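You operate a simulated robot arm through the tools that you are given. There is no shell and no other tool.

Carry out the task below with a simulated robot arm. There is one attempt and no reset: what you move stays moved.

JOB
Measure brush C's bristle height and set the green slider to it.
Fine: use the step gauge, draw its stepped slider back, leave the brush in the gauge's nest.

The check looks at the end state, three seconds after you hand in, the way a careful person would. Anything else that was tipped, shoved, dropped, spilled or broken makes it a failure.

ROBOT AND FRAMES
A 7-joint arm with a two-finger gripper, fixed in place. Base frame: the origin is at the foot of the arm, x ahead of it, y to its left, z up; the work surface is at about z = 0. Units: cm, degrees, N and s.
With the tool pointing down near the work surface it reaches from about 16 to 38 cm from the base axis. Its first joint turns from -72.0 to 72.0 degrees. Payload 0.6 kg.
The tool frame sits at the grasp point between the pads (the TCP): z along the fingers, y along the line on which they close. The tips reach 2.2 cm beyond it. The gripper opens to 9.2 cm; its body begins 6.5 cm behind the TCP.
Orientation is that of the tool frame in the base frame, as a unit quaternion [x, y, z, w]. With the fingers straight down and closing along the base's y, the tool's x points along the base's -x, its y along +y and its z along -z.

CONTROLS
- The arm moves only by the tool jog_arm. Its argument "motion" is a list that holds one entry, the list of rows, each a list of 7 numbers: the shift along the base's x, y, z in cm, then the turn, a rotation vector about the base's x, y, z in rad, then the opening in per cent of the stroke, from 0 (shut) to 100 (fully open). In form: [[[dx, dy, dz, rx, ry, rz, hand], ...]]. A call has 1 to 20 rows; each row shifts and turns the commanded pose from where the row before left it. Rows are played at 5 a second. More than 5 cm and 8.6 degrees between two rows, or a gripper value outside its range, and nothing of the call is played. Where a pose cannot be reached the arm comes as near as it can. A force on the tool above 70 N (or 10 N above the force at the start of the call, whichever is more), or a blocked arm, ends the call early, and 0.2 s more pass. The fingers move at their own pace (about 5.99 cm/s each) and stop on an object; they squeeze with about 26 N. The grip force told is the motor's: it shows also when the fingers shut on nothing. Time passes only in rows, and 0.2 s behind the last, so rows that do not move let the fingers close. The reply holds the time, the measured pose of the TCP, the force on the tool along the base axes, the opening and the grip force, in the units named above and with some noise, with the torque about the TCP (base axes, N m) and any sound that the robot's microphone picked up.
- Cameras (640 x 400 px; columns grow to the right, rows downward): "scene" is fixed at [4.39, -30.24, 35.97]; the picture's right is [0.66, -0.75, 0.00], its down [-0.70, -0.61, -0.38] and it looks along [0.28, 0.25, -0.93] (base axes); focal length 214 px, centre (320, 200). "wrist" rides on the gripper at [7.1, 1.9, -10.2] in the tool frame; the picture's right is [-0.26, 0.97, 0.00], its down [-0.75, -0.20, -0.62] and it looks along [-0.60, -0.16, 0.78] (tool axes); focal length 280 px, centre (320, 200). There is no depth. A picture from a camera that has moved, and an enlarged one, comes with that camera's place and axes in the base frame and with its lens.
- get_image(camera): a new picture of that camera. It takes no simulated time.
- enlarge(camera, box): a new picture of the part [left, top, right, bottom] of that camera's present view, enlarged. It takes no simulated time.
- hand_in(): hands the job in; it is judged then, once.

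Places have to be worked out from the pictures, the camera data and where the tool is seen. Open the gripper and draw the arm clear of the work before you hand the job in, unless the task says otherwise.

The tools are called after "Request:" by a JSON object that holds its "fn" and its "kwargs". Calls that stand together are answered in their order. jog_arm: Moves the arm, as the interface text tells. Its arguments: {"type":"object","properties":{"motion":{"type":"array"}},"required":["motion"]} The other tools are called the same way: get_image (camera) takes a picture; enlarge (camera, box) takes an enlarged picture of a part of a camera's view; hand_in () hands the job in.

At the start:

```text
clock: 0.0
eef_pos: [23.65, 1.0, 23.23]
tcp_rot: [0.001, 1.0, 0.0, 0.0]
force: [0.3, -0.7, 0.2]
torque: [0.04, 0.02, 0.03]
width: 9.22
gripper_force: 0.1
```

scene: 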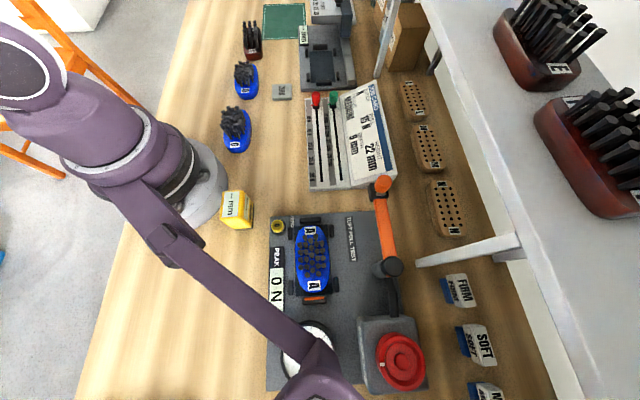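
wrist: 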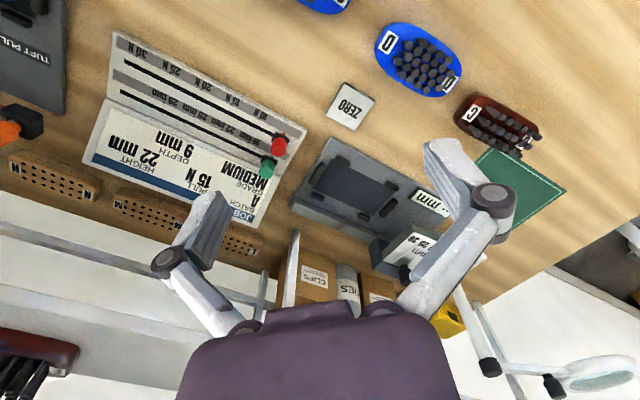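

I start by looking closer at the gauge, the brushes and the slider board in both cameras before moving anything.

Request:
{"fn": "enlarge", "kwargs": {"camera": "scene", "box": [220, 0, 380, 100]}}

Request:
{"fn": "enlarge", "kwargs": {"camera": "scene", "box": [290, 70, 410, 200]}}

Request:
{"fn": "enlarge", "kwargs": {"camera": "wrist", "box": [280, 80, 580, 280]}}

Request:
{"fn": "enlarge", "kwargs": {"camera": "wrist", "box": [70, 20, 320, 240]}}

```text
4.00 times, centred on (300, 50) of scene
camera zoom: at [4.39, -30.24, 35.97], right [0.66, -0.75, 0.0], down [-0.7, -0.61, -0.38], along [0.28, 0.25, -0.93], focal length 858 px, centre (400, 800)
```

zoom: 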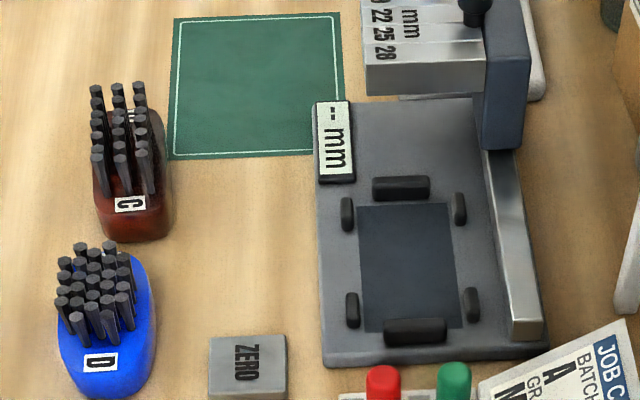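

```text
3.08 times, centred on (350, 135) of scene
camera zoom: at [4.39, -30.24, 35.97], right [0.66, -0.75, 0.0], down [-0.7, -0.61, -0.38], along [0.28, 0.25, -0.93], focal length 660 px, centre (228, 400)
```

zoom: 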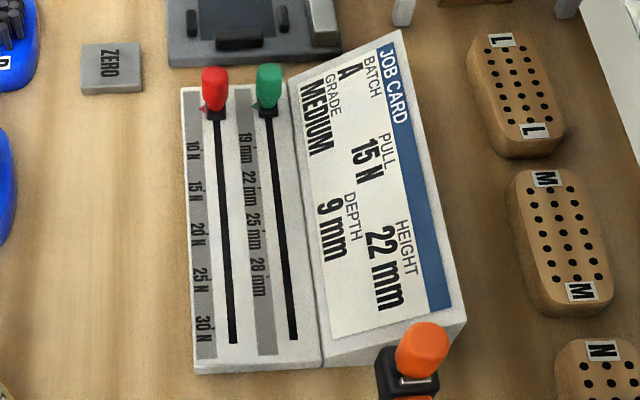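

```text
2.00 times, centred on (430, 180) of wrist
camera zoom: at [16.57, 2.98, 33.46], right [0.26, 0.97, 0.0], down [0.75, -0.2, 0.62], along [0.6, -0.16, -0.78], focal length 561 px, centre (100, 240)
```

zoom: 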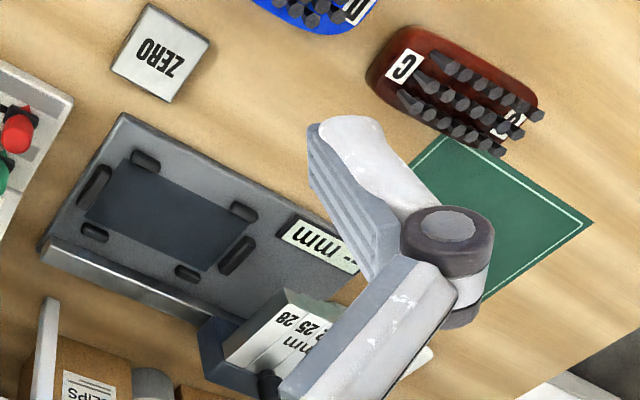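

```text
1.82 times, centred on (195, 130) of wrist
camera zoom: at [16.57, 2.98, 33.46], right [0.26, 0.97, 0.0], down [0.75, -0.2, 0.62], along [0.6, -0.16, -0.78], focal length 510 px, centre (547, 327)
```

zoom: 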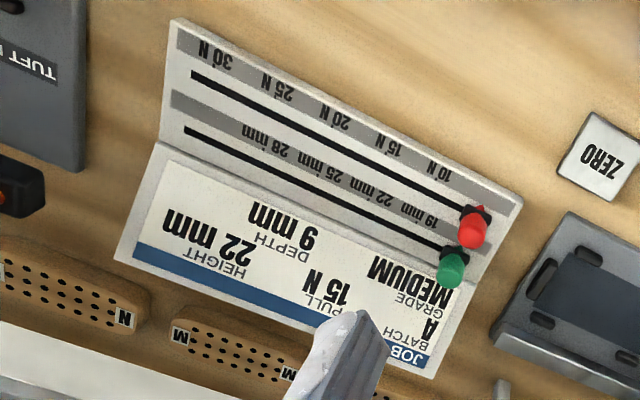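

The gauge (nest, rail, stepped slider with knob) looks to lie around x≈40, y≈2, and brush C around (35,19). I move the hand a little lower and nearer for closer wrist views, still well above everything.

Request:
{"fn": "jog_arm", "kwargs": {"motion": [[[0.5, 1, -1.5, 0, 0, 0, 100], [0.5, 1, -1.5, 0, 0, 0, 100], [0.5, 1, -1.5, 0, 0, 0, 100], [0.5, 1, -1.5, 0, 0, 0, 100], [0, 0, 0, 0, 0, 0, 100]]]}}

Request:
{"fn": "get_image", "kwargs": {"camera": "wrist"}}

Request:
{"fn": "get_image", "kwargs": {"camera": "scene"}}

```text
clock: 1.2
eef_pos: [25.77, 5.09, 17.27]
tcp_rot: [0.001, 1.0, 0.0, 0.0]
force: [0.4, 0.3, 1.4]
torque: [0.01, 0.01, 0.01]
width: 9.21
gripper_force: 0.1
```

```text
taken
camera wrist: at [18.66, 7.03, 27.49], right [0.26, 0.97, 0.0], down [0.75, -0.2, 0.62], along [0.6, -0.16, -0.78], focal length 280 px, centre (320, 200)
```

wrist: 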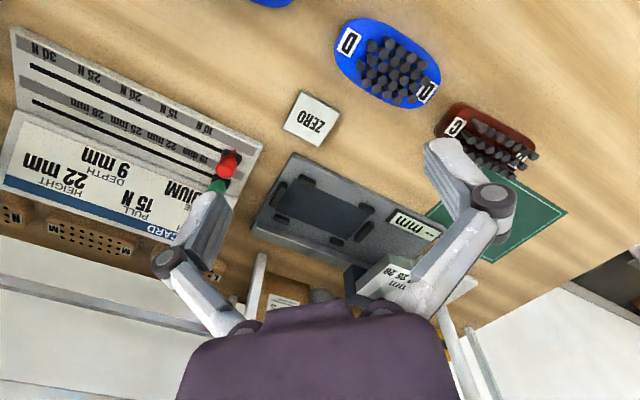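

```text
taken
```

scene: 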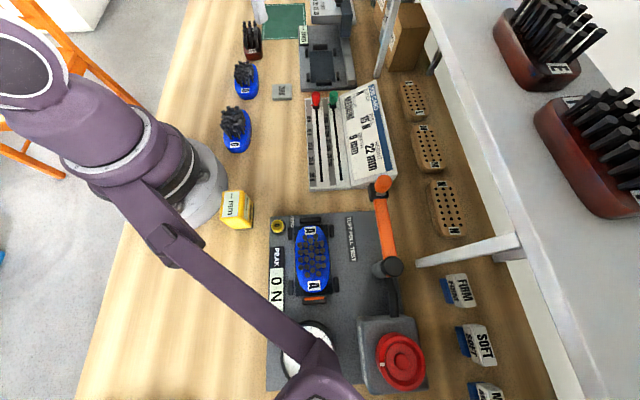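

The wrist view now gives a clearer look; I zoom into the gauge, the display, brush C and the slider board.

Request:
{"fn": "enlarge", "kwargs": {"camera": "wrist", "box": [240, 140, 460, 300]}}

Request:
{"fn": "enlarge", "kwargs": {"camera": "scene", "box": [220, 0, 380, 100]}}

Request:
{"fn": "enlarge", "kwargs": {"camera": "wrist", "box": [0, 20, 270, 250]}}

```text
2.50 times, centred on (350, 220) of wrist
camera zoom: at [18.66, 7.03, 27.49], right [0.26, 0.97, 0.0], down [0.75, -0.2, 0.62], along [0.6, -0.16, -0.78], focal length 701 px, centre (245, 150)
```

zoom: 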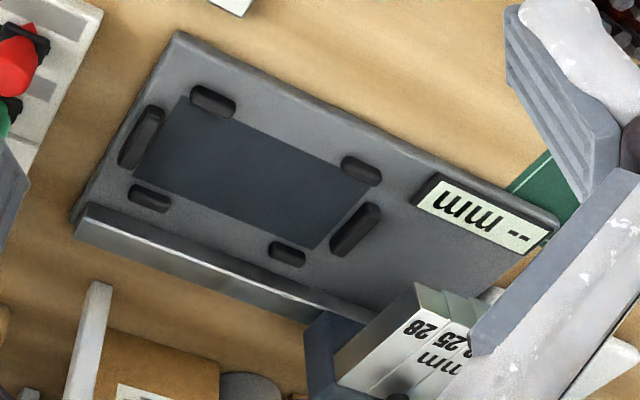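

```text
4.00 times, centred on (300, 50) of scene
camera zoom: at [4.39, -30.24, 35.97], right [0.66, -0.75, 0.0], down [-0.7, -0.61, -0.38], along [0.28, 0.25, -0.93], focal length 858 px, centre (400, 800)
```

zoom: 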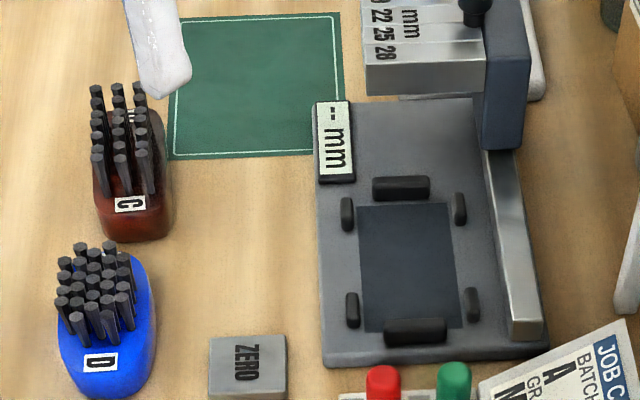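

```text
1.74 times, centred on (135, 135) of wrist
camera zoom: at [18.66, 7.03, 27.49], right [0.26, 0.97, 0.0], down [0.75, -0.2, 0.62], along [0.6, -0.16, -0.78], focal length 488 px, centre (642, 313)
```

zoom: 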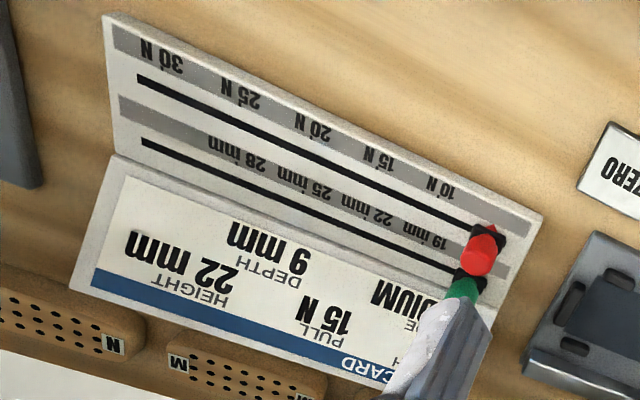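

Triangulating wrist and scene views, the nest centre is near (40.5, 1.6), long axis about 46° in the base, and the slider's knob is far out near (52, 6.5, ~7). I test how far the arm reaches outward, staying high, and look again.

Request:
{"fn": "jog_arm", "kwargs": {"motion": [[[2, -0.3, 0, 0, 0, 0, 100], [2, -0.3, 0, 0, 0, 0, 100], [2, -0.3, 0, 0, 0, 0, 100], [2, -0.3, 0, 0, 0, 0, 100], [2, -0.3, 0, 0, 0, 0, 100], [0, 0, 0, 0, 0, 0, 100]]]}}

Request:
{"fn": "get_image", "kwargs": {"camera": "wrist"}}

Request:
{"fn": "get_image", "kwargs": {"camera": "scene"}}

```text
clock: 2.6
eef_pos: [35.66, 3.66, 17.11]
tcp_rot: [0.0, 1.0, 0.0, 0.0]
force: [-0.1, -0.5, 0.3]
torque: [-0.02, 0.07, -0.01]
width: 9.17
gripper_force: 0.1
```

```text
taken
camera wrist: at [28.59, 5.55, 27.37], right [0.26, 0.97, 0.0], down [0.75, -0.2, 0.62], along [0.6, -0.16, -0.78], focal length 280 px, centre (320, 200)
```

wrist: 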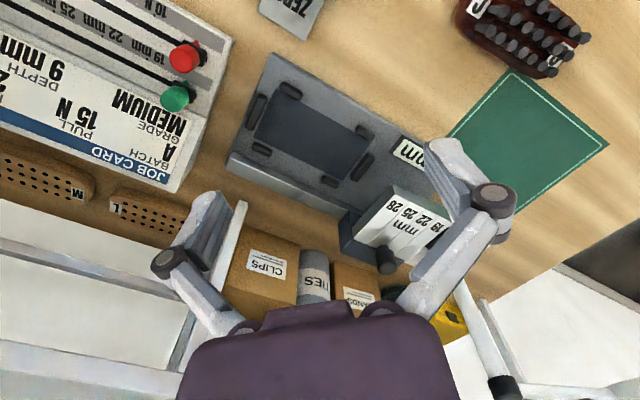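

```text
taken
```

scene: 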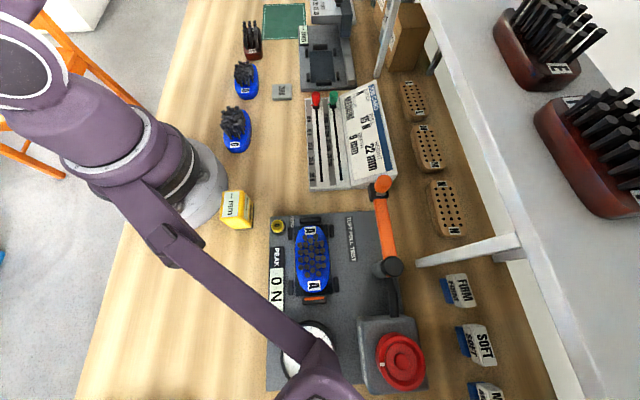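

The arm followed fully to x=35.7. I zoom in on the slider, display and brush C from here.

Request:
{"fn": "enlarge", "kwargs": {"camera": "wrist", "box": [300, 120, 480, 300]}}

Request:
{"fn": "enlarge", "kwargs": {"camera": "wrist", "box": [220, 40, 400, 220]}}

Request:
{"fn": "enlarge", "kwargs": {"camera": "wrist", "box": [430, 0, 630, 100]}}

Request:
{"fn": "enlarge", "kwargs": {"camera": "wrist", "box": [60, 0, 340, 180]}}

```text
2.22 times, centred on (390, 210) of wrist
camera zoom: at [28.59, 5.55, 27.37], right [0.26, 0.97, 0.0], down [0.75, -0.2, 0.62], along [0.6, -0.16, -0.78], focal length 623 px, centre (164, 178)
```

zoom: 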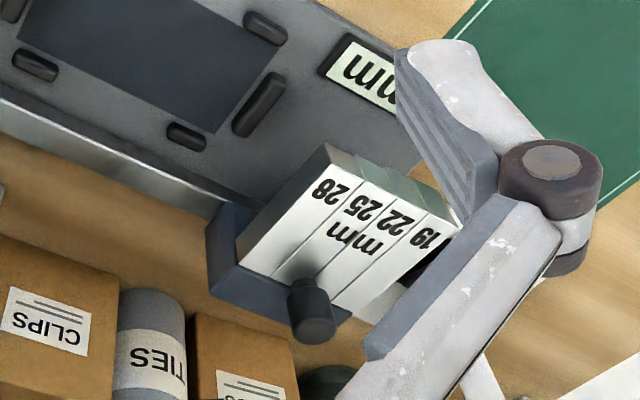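

```text
2.22 times, centred on (310, 130) of wrist
camera zoom: at [28.59, 5.55, 27.37], right [0.26, 0.97, 0.0], down [0.75, -0.2, 0.62], along [0.6, -0.16, -0.78], focal length 623 px, centre (342, 356)
```

zoom: 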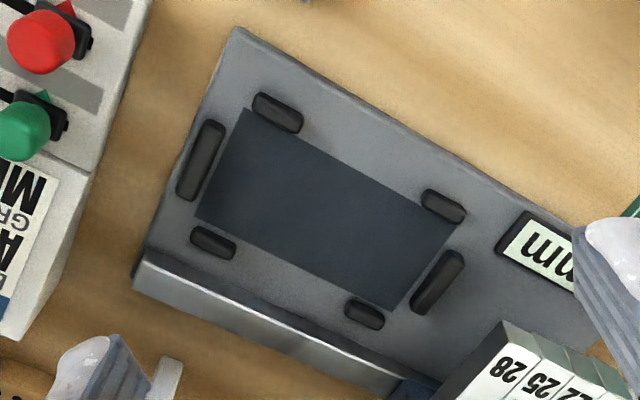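

```text
3.20 times, centred on (530, 50) of wrist
camera zoom: at [28.59, 5.55, 27.37], right [0.26, 0.97, 0.0], down [0.75, -0.2, 0.62], along [0.6, -0.16, -0.78], focal length 897 px, centre (-352, 680)
```

zoom: 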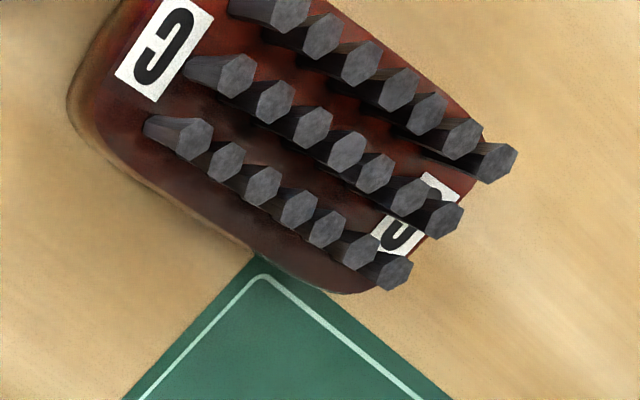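

```text
2.22 times, centred on (200, 90) of wrist
camera zoom: at [28.59, 5.55, 27.37], right [0.26, 0.97, 0.0], down [0.75, -0.2, 0.62], along [0.6, -0.16, -0.78], focal length 623 px, centre (587, 444)
```

zoom: 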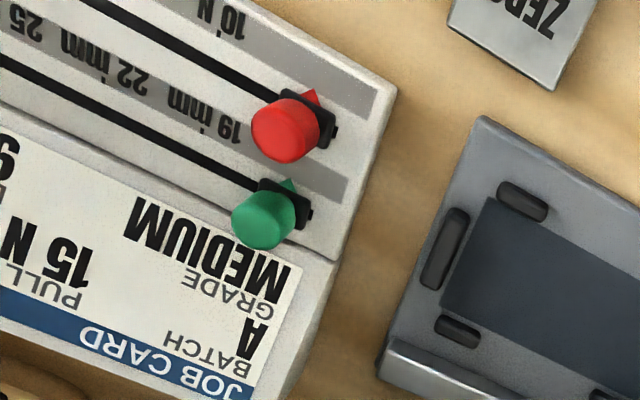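

Geometry so far: nest centre ≈(40.8,1.6), brush C centre ≈(36,20.3) at about 50°, both slightly beyond straight-down reach, so I will need a tilt. I test a tilted reach outward at height to learn what the arm can do.

Request:
{"fn": "jog_arm", "kwargs": {"motion": [[[1.5, 0, 0, 0, -0.1, 0, 100], [1.5, 0, 0, 0, -0.1, 0, 100], [1.5, 0, 0, 0, -0.1, 0, 100], [1.5, 0, 0, 0, -0.1, 0, 100], [1.5, 0, 0, 0, -0.1, 0, 100], [1.5, 0, 0, 0, -0.1, 0, 100], [0, 0, 0, 0, 0, 0, 100]]]}}

Request:
{"fn": "get_image", "kwargs": {"camera": "wrist"}}

Request:
{"fn": "get_image", "kwargs": {"camera": "scene"}}

```text
clock: 4.2
eef_pos: [44.75, 3.68, 17.27]
tcp_rot: [-0.001, 0.955, 0.0, 0.296]
force: [1.0, -0.7, 0.7]
torque: [-0.01, -0.02, 0.04]
width: 9.2
gripper_force: 0.0
```

```text
taken
camera wrist: at [33.13, 5.51, 21.67], right [0.22, 0.97, 0.15], down [0.27, -0.2, 0.94], along [0.94, -0.16, -0.3], focal length 280 px, centre (320, 200)
```

wrist: 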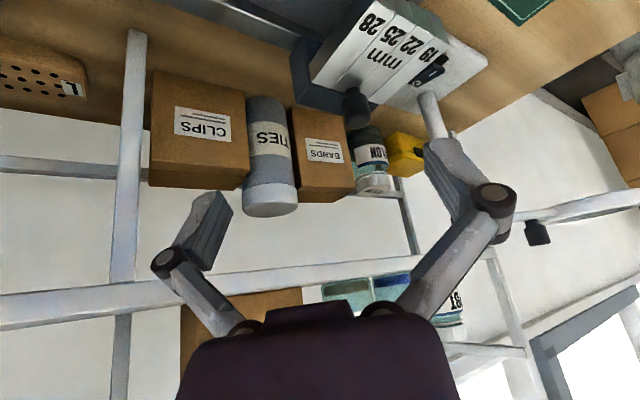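

```text
taken
```

scene: 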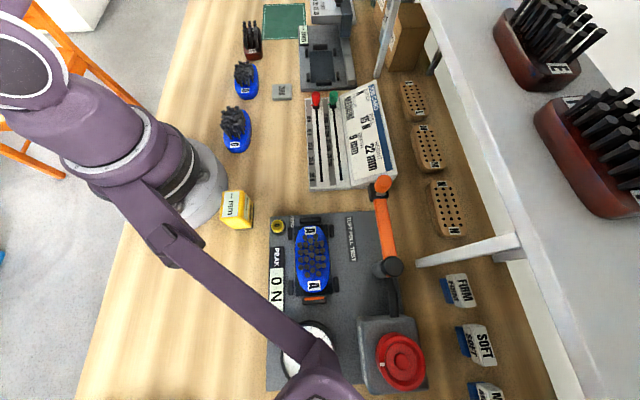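

The arm reaches x=44.8 with a 34° tilt. There is something behind the stepped slider on a white plate; I zoom in on it.

Request:
{"fn": "enlarge", "kwargs": {"camera": "wrist", "box": [280, 0, 500, 140]}}

Request:
{"fn": "enlarge", "kwargs": {"camera": "wrist", "box": [350, 20, 470, 120]}}

```text
2.86 times, centred on (390, 70) of wrist
camera zoom: at [33.13, 5.51, 21.67], right [0.22, 0.97, 0.15], down [0.27, -0.2, 0.94], along [0.94, -0.16, -0.3], focal length 801 px, centre (120, 571)
```

zoom: 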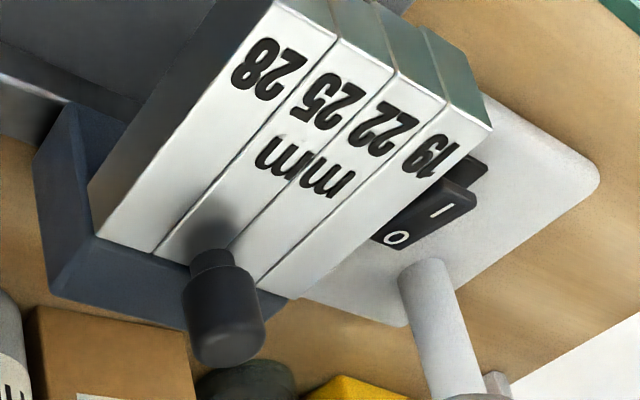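

```text
4.00 times, centred on (410, 70) of wrist
camera zoom: at [33.13, 5.51, 21.67], right [0.22, 0.97, 0.15], down [0.27, -0.2, 0.94], along [0.94, -0.16, -0.3], focal length 1122 px, centre (-40, 720)
```

zoom: 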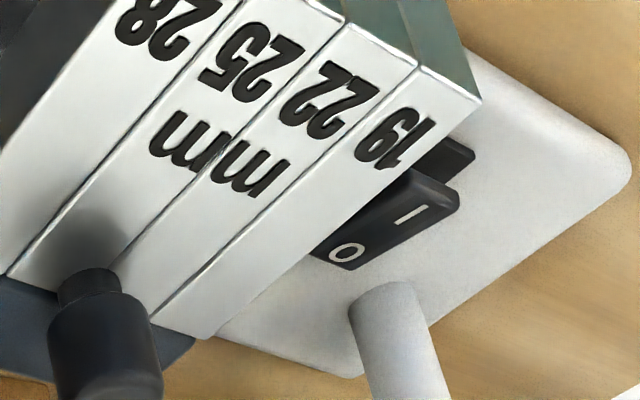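

Behind the slider is only a lamp base with a rocker switch, far from the work and to be left alone. Slider block: top z≈7, step undersides from ≈5.5, knob ≈(52.5, 6.2), z 7–9.4. Now I swing over to brush C, turning the hand so the fingers close across the brush (axis ≈50°), with a 20° tilt along its length.

Request:
{"fn": "jog_arm", "kwargs": {"motion": [[[-1.0, 1.5, 0, 0, 0, 0.088, 100], [-1.0, 1.5, 0, 0, 0, 0.088, 100], [-1.0, 1.5, 0, 0, 0, 0.088, 100], [-1.0, 1.5, 0, 0, 0, 0.088, 100], [-1.0, 1.5, 0, 0, 0, 0.088, 100], [-1.0, 1.5, 0, 0, 0, 0.088, 100], [-1.0, 1.5, 0, 0, 0, 0.088, 100], [-1.0, 1.5, 0, 0, 0, 0.088, 100], [-1.0, 1.5, 0, 0, 0, 0.088, 100], [-1.0, 1.5, 0, 0, 0, 0.088, 100], [0, 0, -0.7, -0.064, 0.053, 0, 100], [0, 0, -0.7, -0.064, 0.053, 0, 100], [0, 0, -0.7, -0.064, 0.053, 0, 100], [0, 0, 0, 0, 0, 0, 100]]]}}

Request:
{"fn": "get_image", "kwargs": {"camera": "wrist"}}

Request:
{"fn": "get_image", "kwargs": {"camera": "scene"}}

```text
clock: 7.2
eef_pos: [34.59, 18.59, 15.08]
tcp_rot: [-0.419, 0.891, 0.074, 0.156]
force: [0.5, 0.3, 0.1]
torque: [0.02, 0.0, -0.01]
width: 9.2
gripper_force: 0.0
```

```text
taken
camera wrist: at [26.6, 11.94, 22.3], right [-0.59, 0.8, 0.09], down [0.47, 0.25, 0.85], along [0.66, 0.54, -0.53], focal length 280 px, centre (320, 200)
```

wrist: 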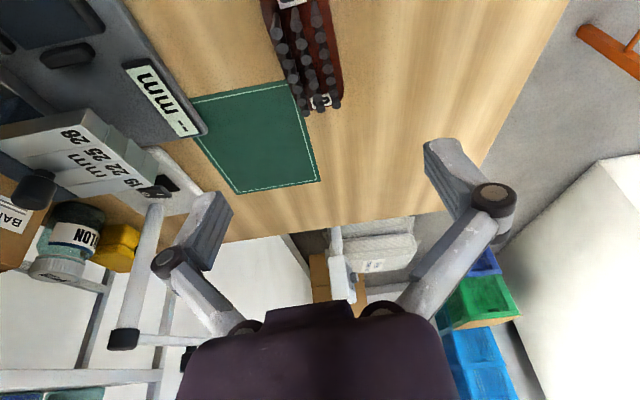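

```text
taken
```

scene: 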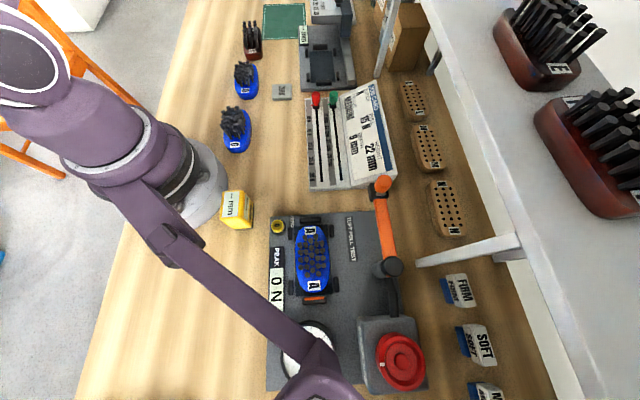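

The hand is above brush C with the right yaw and tilt. I zoom on the brush in the wrist view to refine its centre and axis.

Request:
{"fn": "enlarge", "kwargs": {"camera": "wrist", "box": [220, 0, 400, 130]}}

Request:
{"fn": "enlarge", "kwargs": {"camera": "scene", "box": [225, 10, 285, 70]}}

```text
3.08 times, centred on (310, 65) of wrist
camera zoom: at [26.6, 11.94, 22.3], right [-0.59, 0.8, 0.09], down [0.47, 0.25, 0.85], along [0.66, 0.54, -0.53], focal length 863 px, centre (351, 615)
```

zoom: 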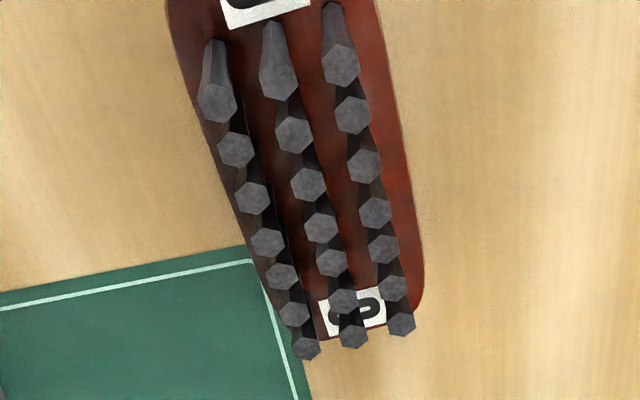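

```text
6.67 times, centred on (255, 40) of scene
camera zoom: at [4.39, -30.24, 35.97], right [0.66, -0.75, 0.0], down [-0.7, -0.61, -0.38], along [0.28, 0.25, -0.93], focal length 1430 px, centre (753, 1267)
```

zoom: 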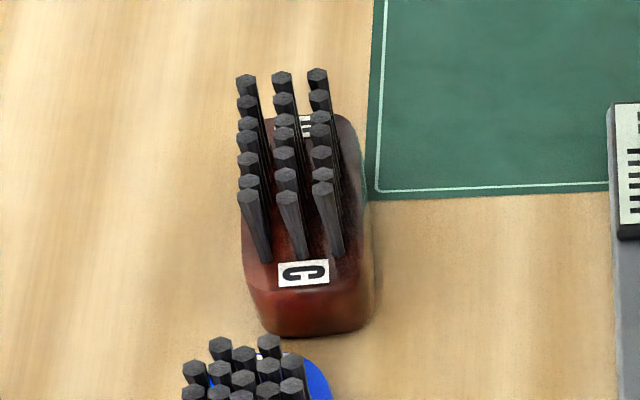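

Refined: brush C centre ≈(36.2, 20.2), axis ≈50°, width ≈4.6, top of its back ≈1.5. I go down with open fingers astride it to z≈6, aiming 1.5 cm on the near side of its centre.

Request:
{"fn": "jog_arm", "kwargs": {"motion": [[[0.2, 0.1, -1.5, 0, 0, 0, 100], [0.2, 0.1, -1.5, 0, 0, 0, 100], [0.2, 0.1, -1.5, 0, 0, 0, 100], [0.2, 0.1, -1.5, 0, 0, 0, 100], [0, 0, -1.5, 0, 0, 0, 100], [0, 0, -1.5, 0, 0, 0, 100], [0, 0, 0, 0, 0, 0, 100]]]}}

Request:
{"fn": "get_image", "kwargs": {"camera": "wrist"}}

Request:
{"fn": "enlarge", "kwargs": {"camera": "scene", "box": [200, 0, 300, 80]}}

```text
clock: 8.8
eef_pos: [35.43, 18.96, 6.1]
tcp_rot: [-0.419, 0.891, 0.074, 0.159]
force: [0.5, 0.9, 0.0]
torque: [0.03, -0.03, 0.04]
width: 9.19
gripper_force: 0.1
```

```text
taken
camera wrist: at [27.5, 12.39, 13.26], right [-0.59, 0.8, 0.09], down [0.47, 0.25, 0.85], along [0.66, 0.54, -0.53], focal length 280 px, centre (320, 200)
```

wrist: 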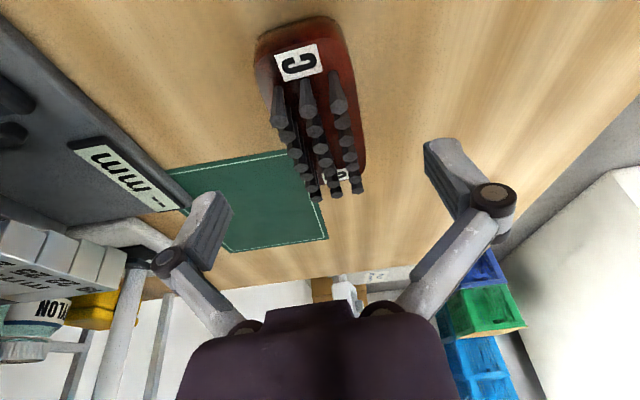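

```text
5.00 times, centred on (250, 40) of scene
camera zoom: at [4.39, -30.24, 35.97], right [0.66, -0.75, 0.0], down [-0.7, -0.61, -0.38], along [0.28, 0.25, -0.93], focal length 1072 px, centre (670, 1000)
```

zoom: 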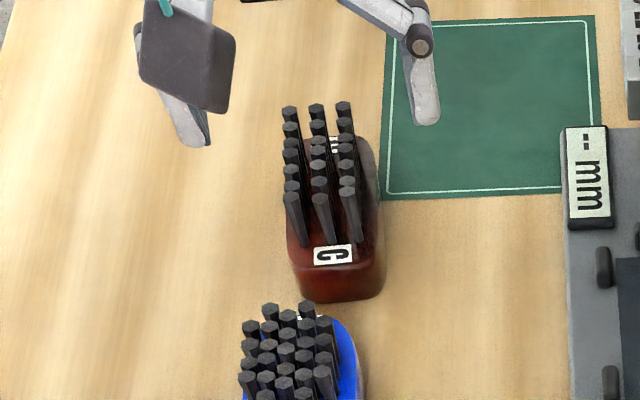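

Fingers are aligned astride the brush (lateral error <0.3 cm). I go down the last 3.4 cm slowly.

Request:
{"fn": "jog_arm", "kwargs": {"motion": [[[0, 0, -0.7, 0, 0, 0, 100], [0, 0, -0.7, 0, 0, 0, 100], [0, 0, -0.7, 0, 0, 0, 100], [0, 0, -0.7, 0, 0, 0, 100], [0, 0, -0.5, 0, 0, 0, 100], [0, 0, 0, 0, 0, 0, 100]]]}}

Request:
{"fn": "get_image", "kwargs": {"camera": "wrist"}}

Request:
{"fn": "enlarge", "kwargs": {"camera": "scene", "box": [200, 0, 300, 80]}}

```text
clock: 10.2
eef_pos: [35.51, 19.04, 2.91]
tcp_rot: [-0.42, 0.891, 0.075, 0.158]
force: [0.0, -1.1, 0.2]
torque: [-0.01, -0.03, 0.0]
width: 9.19
gripper_force: 0.1
```

```text
taken
camera wrist: at [27.49, 12.4, 10.09], right [-0.59, 0.8, 0.09], down [0.47, 0.25, 0.85], along [0.66, 0.54, -0.53], focal length 280 px, centre (320, 200)
```

wrist: 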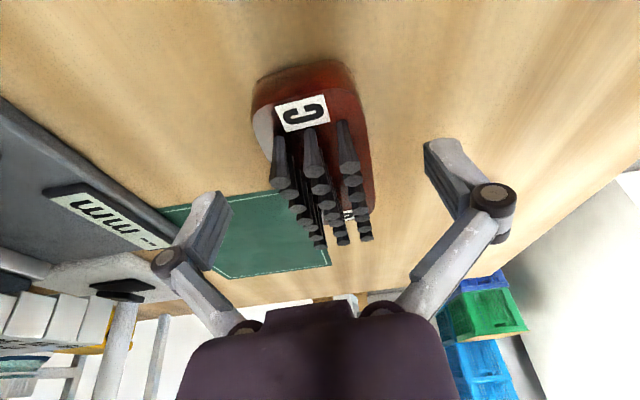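

```text
5.00 times, centred on (250, 40) of scene
camera zoom: at [4.39, -30.24, 35.97], right [0.66, -0.75, 0.0], down [-0.7, -0.61, -0.38], along [0.28, 0.25, -0.93], focal length 1072 px, centre (670, 1000)
```

zoom: 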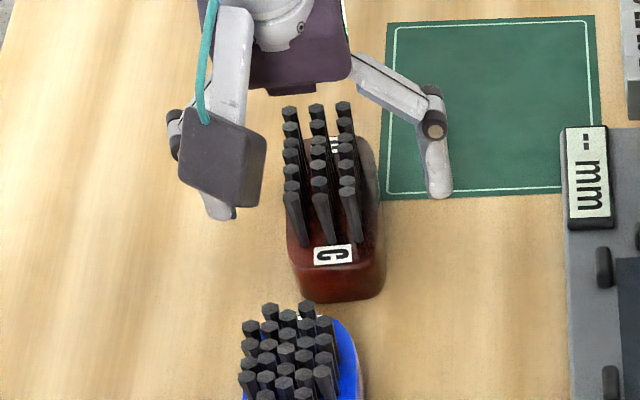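

TCP at (35.5, 19.0, 2.9), no contact force, brush centred between the tips. I lower 0.35 cm more so the pads cover the body sides, then close.

Request:
{"fn": "jog_arm", "kwargs": {"motion": [[[0, 0, -0.35, 0, 0, 0, 100], [0, 0, 0, 0, 0, 0, 70], [0, 0, 0, 0, 0, 0, 55], [0, 0, 0, 0, 0, 0, 40], [0, 0, 0, 0, 0, 0, 20], [0, 0, 0, 0, 0, 0, 20], [0, 0, 0, 0, 0, 0, 20]]]}}

Request:
{"fn": "get_image", "kwargs": {"camera": "wrist"}}

Request:
{"fn": "enlarge", "kwargs": {"camera": "scene", "box": [200, 0, 300, 80]}}

```text
clock: 11.8
eef_pos: [35.38, 19.0, 2.55]
tcp_rot: [-0.42, 0.891, 0.074, 0.157]
force: [-0.4, -0.2, 1.7]
torque: [-0.06, -0.01, -0.04]
width: 4.54
gripper_force: 25.6
```

```text
taken
camera wrist: at [27.49, 12.38, 9.69], right [-0.59, 0.8, 0.09], down [0.47, 0.25, 0.85], along [0.66, 0.54, -0.53], focal length 280 px, centre (320, 200)
```

wrist: 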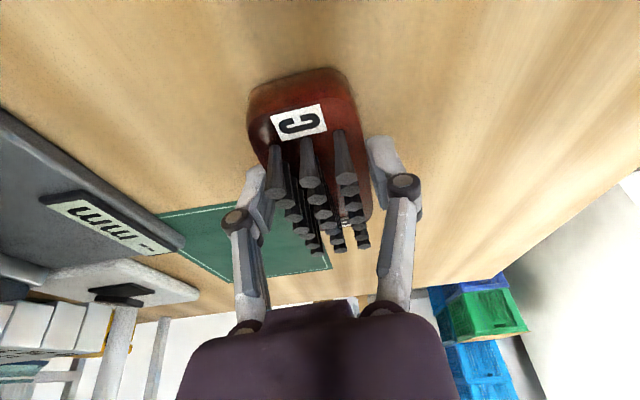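

```text
5.00 times, centred on (250, 40) of scene
camera zoom: at [4.39, -30.24, 35.97], right [0.66, -0.75, 0.0], down [-0.7, -0.61, -0.38], along [0.28, 0.25, -0.93], focal length 1072 px, centre (670, 1000)
```

zoom: 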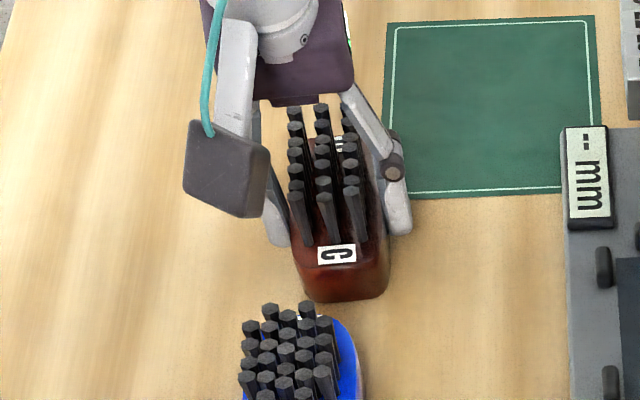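

Gripped at 4.54 cm width, 25.6 N; the brush centre sits about 1.6 cm beyond the TCP along its axis. I lift it straight up and check.

Request:
{"fn": "jog_arm", "kwargs": {"motion": [[[0, 0, 0.5, 0, 0, 0, 20], [0, 0, 1, 0, 0, 0, 20], [0, 0, 1.5, 0, 0, 0, 20], [0, 0, 1.5, 0, 0, 0, 20], [0, 0, 1.5, 0, 0, 0, 20], [0, 0, 1.5, 0, 0, 0, 20], [0, 0, 1.5, 0, 0, 0, 20], [0, 0, 0.7, 0, 0, 0, 20], [0, 0, 0, 0, 0, 0, 20]]]}}

Request:
{"fn": "get_image", "kwargs": {"camera": "wrist"}}

Request:
{"fn": "enlarge", "kwargs": {"camera": "scene", "box": [200, 0, 300, 80]}}

```text
clock: 13.8
eef_pos: [35.39, 19.02, 12.22]
tcp_rot: [-0.419, 0.891, 0.075, 0.158]
force: [0.4, 0.9, -1.3]
torque: [0.0, -0.01, 0.0]
width: 4.55
gripper_force: 25.7
```

```text
taken
camera wrist: at [27.53, 12.41, 19.44], right [-0.59, 0.8, 0.09], down [0.47, 0.25, 0.85], along [0.66, 0.54, -0.53], focal length 280 px, centre (320, 200)
```

wrist: 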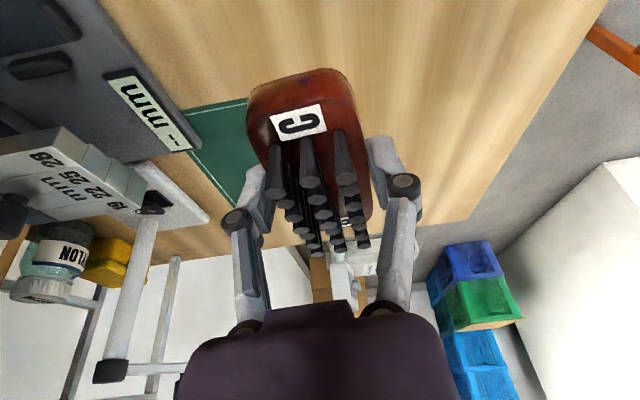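

```text
5.00 times, centred on (250, 40) of scene
camera zoom: at [4.39, -30.24, 35.97], right [0.66, -0.75, 0.0], down [-0.7, -0.61, -0.38], along [0.28, 0.25, -0.93], focal length 1072 px, centre (670, 1000)
```

zoom: 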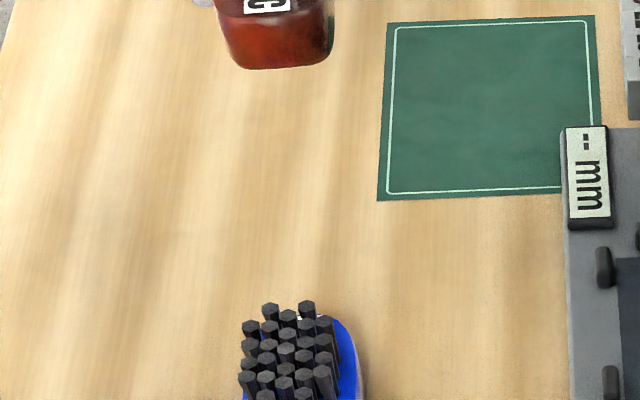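

The brush came up firmly and unshifted. I carry it at z≈12 to above the nest, yawing by −4° to the nest's axis.

Request:
{"fn": "jog_arm", "kwargs": {"motion": [[[0.36, -1.55, 0, 0, 0, -0.0058, 20], [0.36, -1.55, 0, 0, 0, -0.0058, 20], [0.36, -1.55, 0, 0, 0, -0.0058, 20], [0.36, -1.55, 0, 0, 0, -0.0058, 20], [0.36, -1.55, 0, 0, 0, -0.0058, 20], [0.36, -1.55, 0, 0, 0, -0.0058, 20], [0.36, -1.55, 0, 0, 0, -0.0058, 20], [0.36, -1.55, 0, 0, 0, -0.0058, 20], [0.36, -1.55, 0, 0, 0, -0.0058, 20], [0.36, -1.55, 0, 0, 0, -0.0058, 20], [0.36, -1.55, 0, 0, 0, -0.0058, 20], [0.36, -1.53, 0, 0, 0, -0.0058, 20], [0, 0, 0, 0, 0, 0, 20]]]}}

Request:
{"fn": "get_image", "kwargs": {"camera": "wrist"}}

Request:
{"fn": "enlarge", "kwargs": {"camera": "scene", "box": [240, 0, 400, 110]}}

```text
clock: 16.6
eef_pos: [39.64, 0.43, 12.17]
tcp_rot: [-0.389, 0.904, 0.069, 0.16]
force: [0.3, 0.1, -0.6]
torque: [-0.01, 0.05, 0.01]
width: 4.53
gripper_force: 25.8
```

```text
taken
camera wrist: at [31.34, -5.67, 19.38], right [-0.53, 0.84, 0.09], down [0.49, 0.22, 0.85], along [0.69, 0.49, -0.53], focal length 280 px, centre (320, 200)
```

wrist: 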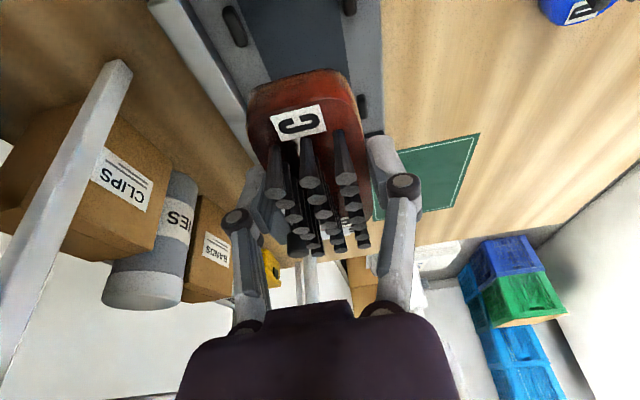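

```text
3.64 times, centred on (320, 55) of scene
camera zoom: at [4.39, -30.24, 35.97], right [0.66, -0.75, 0.0], down [-0.7, -0.61, -0.38], along [0.28, 0.25, -0.93], focal length 780 px, centre (320, 727)
```

zoom: 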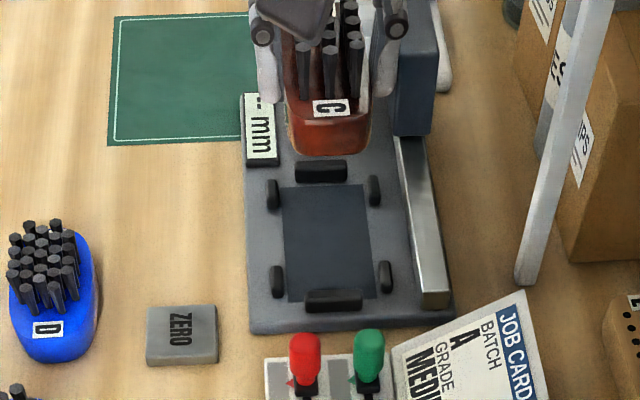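

The brush hangs over the nest. I zoom in to verify lateral alignment between the nest recess/posts and the brush before going down.

Request:
{"fn": "enlarge", "kwargs": {"camera": "wrist", "box": [200, 0, 420, 140]}}

Request:
{"fn": "enlarge", "kwargs": {"camera": "scene", "box": [290, 0, 370, 90]}}

```text
2.86 times, centred on (310, 70) of wrist
camera zoom: at [31.34, -5.67, 19.38], right [-0.53, 0.84, 0.09], down [0.49, 0.22, 0.85], along [0.69, 0.49, -0.53], focal length 801 px, centre (349, 571)
```

zoom: 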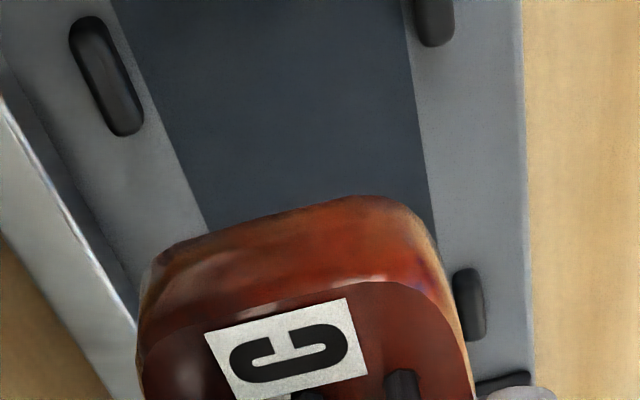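

```text
4.44 times, centred on (330, 45) of scene
camera zoom: at [4.39, -30.24, 35.97], right [0.66, -0.75, 0.0], down [-0.7, -0.61, -0.38], along [0.28, 0.25, -0.93], focal length 953 px, centre (276, 889)
```

zoom: 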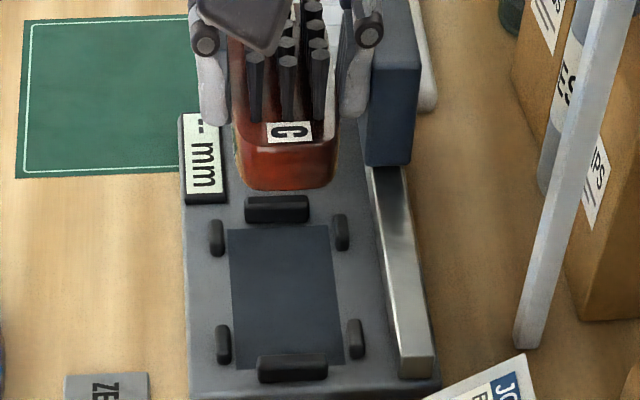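

Nest centreline and brush centreline differ by about 0.2 cm; I correct that and descend to leave the brush just above the posts for a close comparison.

Request:
{"fn": "jog_arm", "kwargs": {"motion": [[[0.15, -0.14, -1.2, 0, 0, 0, 20], [0, 0, -1.2, 0, 0, 0, 20], [0, 0, -1.2, 0, 0, 0, 20], [0, 0, -1.2, 0, 0, 0, 20], [0, 0, -1.2, 0, 0, 0, 20], [0, 0, -0.6, 0, 0, 0, 20], [0, 0, 0, 0, 0, 0, 20]]]}}

Request:
{"fn": "get_image", "kwargs": {"camera": "wrist"}}

Request:
{"fn": "enlarge", "kwargs": {"camera": "scene", "box": [290, 0, 370, 90]}}

Request:
{"fn": "enlarge", "kwargs": {"camera": "wrist", "box": [200, 0, 420, 140]}}

```text
clock: 18.2
eef_pos: [39.91, 0.19, 5.6]
tcp_rot: [-0.389, 0.905, 0.069, 0.16]
force: [0.0, 1.1, -0.4]
torque: [-0.01, 0.02, 0.01]
width: 4.55
gripper_force: 25.9
```

```text
taken
camera wrist: at [31.5, -5.86, 12.8], right [-0.53, 0.84, 0.09], down [0.49, 0.22, 0.85], along [0.69, 0.49, -0.53], focal length 280 px, centre (320, 200)
```

wrist: 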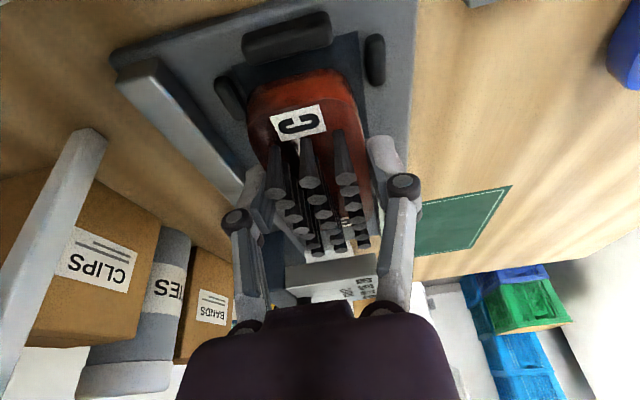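

```text
4.44 times, centred on (330, 45) of scene
camera zoom: at [4.39, -30.24, 35.97], right [0.66, -0.75, 0.0], down [-0.7, -0.61, -0.38], along [0.28, 0.25, -0.93], focal length 953 px, centre (276, 889)
```

zoom: 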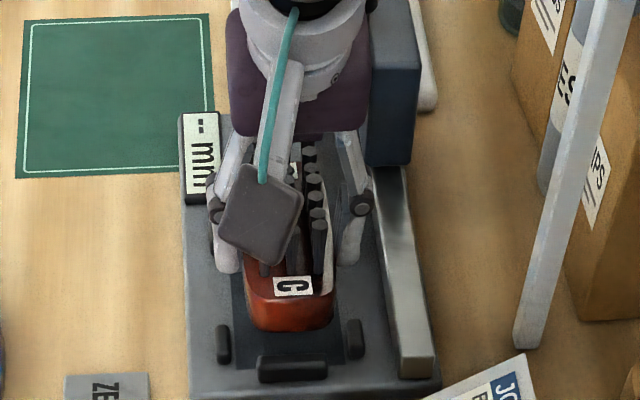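

```text
2.86 times, centred on (310, 70) of wrist
camera zoom: at [31.5, -5.86, 12.8], right [-0.53, 0.84, 0.09], down [0.49, 0.22, 0.85], along [0.69, 0.49, -0.53], focal length 801 px, centre (349, 571)
```

zoom: 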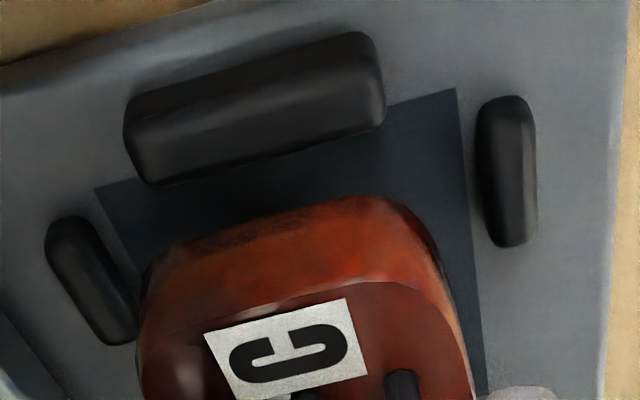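

The brush is now just above the posts: the near post's inner face ≈ a 23.5, near brush end ≈ 23.6, yaw matching. I shift ~0.2 cm outward along the axis to centre it and lower in small steps, watching the force.

Request:
{"fn": "jog_arm", "kwargs": {"motion": [[[0.07, 0.2, 0, 0, 0, 0, 20], [0, 0, -0.4, 0, 0, 0, 20], [0, 0, -0.4, 0, 0, 0, 20], [0, 0, -0.3, 0, 0, 0, 20], [0, 0, -0.3, 0, 0, 0, 20], [0, 0, 0, 0, 0, 0, 20]]]}}

Request:
{"fn": "enlarge", "kwargs": {"camera": "wrist", "box": [200, 0, 420, 140]}}

Request:
{"fn": "enlarge", "kwargs": {"camera": "scene", "box": [290, 0, 370, 90]}}

```text
clock: 19.6
eef_pos: [40.11, 0.45, 4.22]
tcp_rot: [-0.389, 0.905, 0.069, 0.16]
force: [0.5, 0.4, 0.1]
torque: [-0.02, 0.01, -0.01]
width: 4.54
gripper_force: 25.9
```

```text
2.86 times, centred on (310, 70) of wrist
camera zoom: at [31.66, -5.62, 11.37], right [-0.53, 0.84, 0.09], down [0.49, 0.22, 0.85], along [0.69, 0.49, -0.53], focal length 801 px, centre (349, 571)
```

zoom: 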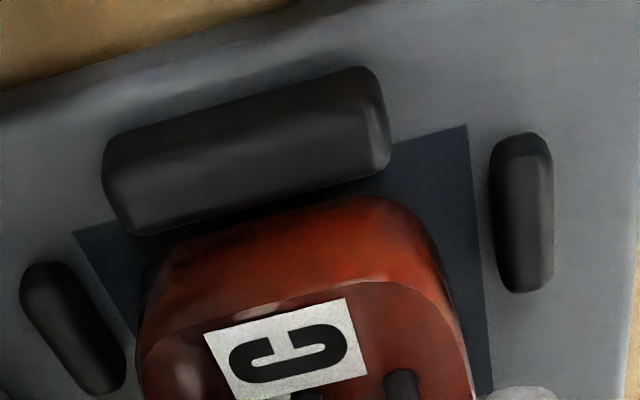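

```text
4.44 times, centred on (330, 45) of scene
camera zoom: at [4.39, -30.24, 35.97], right [0.66, -0.75, 0.0], down [-0.7, -0.61, -0.38], along [0.28, 0.25, -0.93], focal length 953 px, centre (276, 889)
```

zoom: 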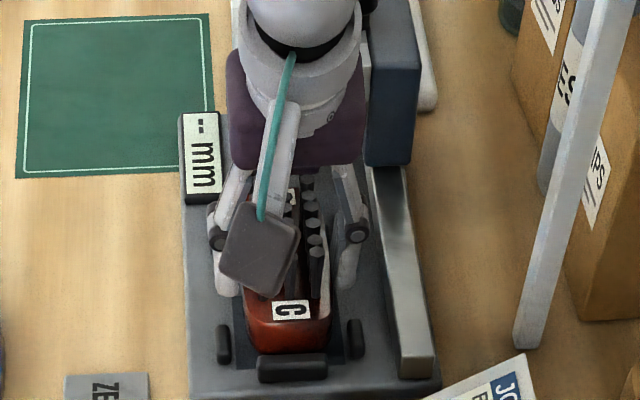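

The near end clears the near post by about 0.2 cm. I keep lowering in 0.2 cm steps until the brush seats.

Request:
{"fn": "jog_arm", "kwargs": {"motion": [[[0, 0, -0.2, 0, 0, 0, 20], [0, 0, -0.2, 0, 0, 0, 20], [0, 0, -0.1, 0, 0, 0, 20], [0, 0, 0, 0, 0, 0, 20]]]}}

Request:
{"fn": "enlarge", "kwargs": {"camera": "wrist", "box": [200, 0, 420, 140]}}

Request:
{"fn": "enlarge", "kwargs": {"camera": "scene", "box": [290, 0, 370, 90]}}

```text
clock: 20.6
eef_pos: [40.11, 0.46, 3.68]
tcp_rot: [-0.388, 0.905, 0.069, 0.16]
force: [-0.4, -0.4, -1.2]
torque: [0.02, 0.01, -0.01]
width: 4.52
gripper_force: 26.5
```

```text
2.86 times, centred on (310, 70) of wrist
camera zoom: at [31.71, -5.64, 10.83], right [-0.53, 0.84, 0.09], down [0.49, 0.22, 0.85], along [0.69, 0.49, -0.53], focal length 801 px, centre (349, 571)
```

zoom: 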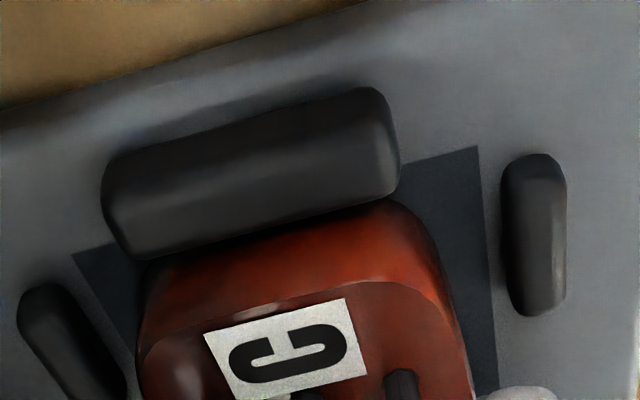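

```text
4.44 times, centred on (330, 45) of scene
camera zoom: at [4.39, -30.24, 35.97], right [0.66, -0.75, 0.0], down [-0.7, -0.61, -0.38], along [0.28, 0.25, -0.93], focal length 953 px, centre (276, 889)
```

zoom: 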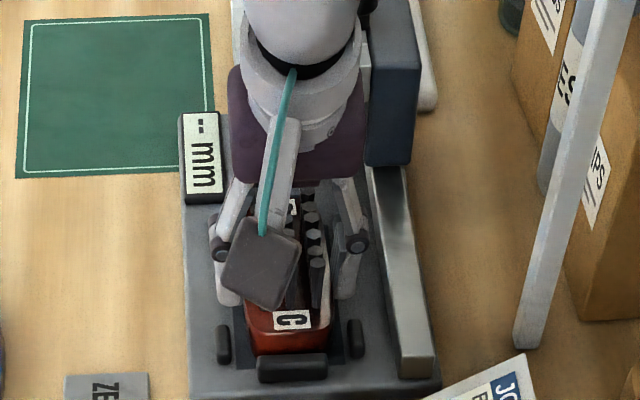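

Brush end is now dropping behind the post with no contact force. I continue down in 0.1 cm steps.

Request:
{"fn": "jog_arm", "kwargs": {"motion": [[[0, 0, -0.12, 0, 0, 0, 20], [0, 0, -0.12, 0, 0, 0, 20], [0, 0, -0.12, 0, 0, 0, 20], [0, 0, 0, 0, 0, 0, 20]]]}}

Request:
{"fn": "enlarge", "kwargs": {"camera": "wrist", "box": [200, 0, 420, 140]}}

```text
clock: 21.6
eef_pos: [40.22, 0.47, 3.36]
tcp_rot: [-0.388, 0.905, 0.068, 0.163]
force: [0.3, -1.3, 24.6]
torque: [0.14, -0.23, -0.03]
width: 4.53
gripper_force: 25.6
```

```text
2.86 times, centred on (310, 70) of wrist
camera zoom: at [31.67, -5.59, 10.56], right [-0.53, 0.84, 0.09], down [0.48, 0.22, 0.85], along [0.7, 0.49, -0.52], focal length 801 px, centre (349, 571)
```

zoom: 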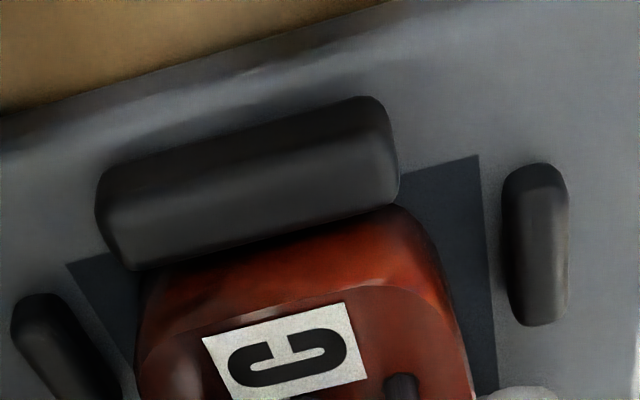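

Contact at TCP z≈3.36 with 24.6 N; the moment puts the reaction near the brush centre, so it is seated flat on the nest floor (≈0.85). I relieve the load and open the fingers only to ~5.8 cm so they stay clear of the rail.

Request:
{"fn": "jog_arm", "kwargs": {"motion": [[[0, 0, 0.07, 0, 0, 0, 20], [0, 0, 0, 0, 0, 0, 50], [0, 0, 0, 0, 0, 0, 56], [0, 0, 0, 0, 0, 0, 63], [0, 0, 0, 0, 0, 0, 63]]]}}

Request:
{"fn": "get_image", "kwargs": {"camera": "wrist"}}

Request:
{"fn": "enlarge", "kwargs": {"camera": "scene", "box": [290, 0, 370, 90]}}

```text
clock: 22.8
eef_pos: [39.91, 0.47, 3.42]
tcp_rot: [-0.388, 0.905, 0.069, 0.16]
force: [0.4, 0.6, 0.7]
torque: [0.02, -0.03, -0.05]
width: 5.8
gripper_force: 0.1
```

```text
taken
camera wrist: at [31.61, -5.6, 10.58], right [-0.53, 0.84, 0.09], down [0.49, 0.22, 0.85], along [0.69, 0.49, -0.53], focal length 280 px, centre (320, 200)
```

wrist: 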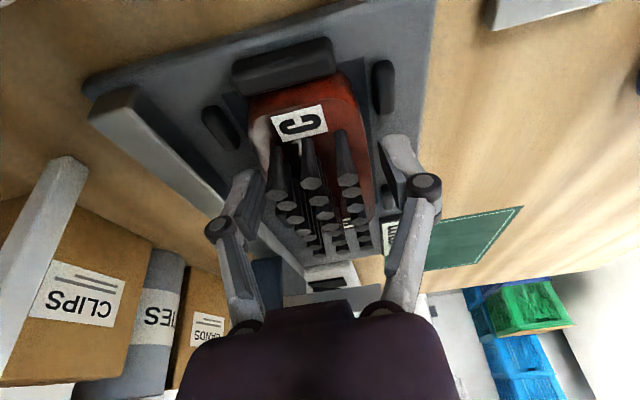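

```text
4.44 times, centred on (330, 45) of scene
camera zoom: at [4.39, -30.24, 35.97], right [0.66, -0.75, 0.0], down [-0.7, -0.61, -0.38], along [0.28, 0.25, -0.93], focal length 953 px, centre (276, 889)
```

zoom: 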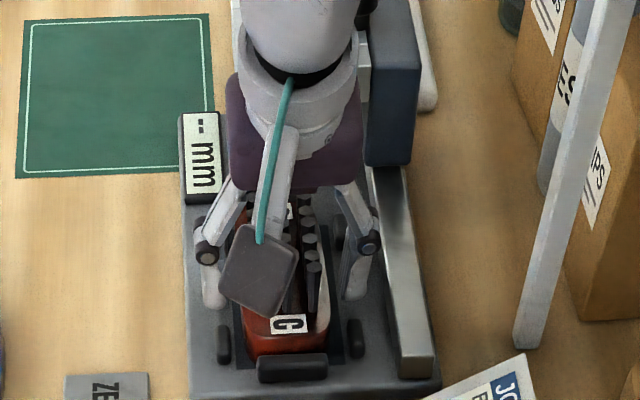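

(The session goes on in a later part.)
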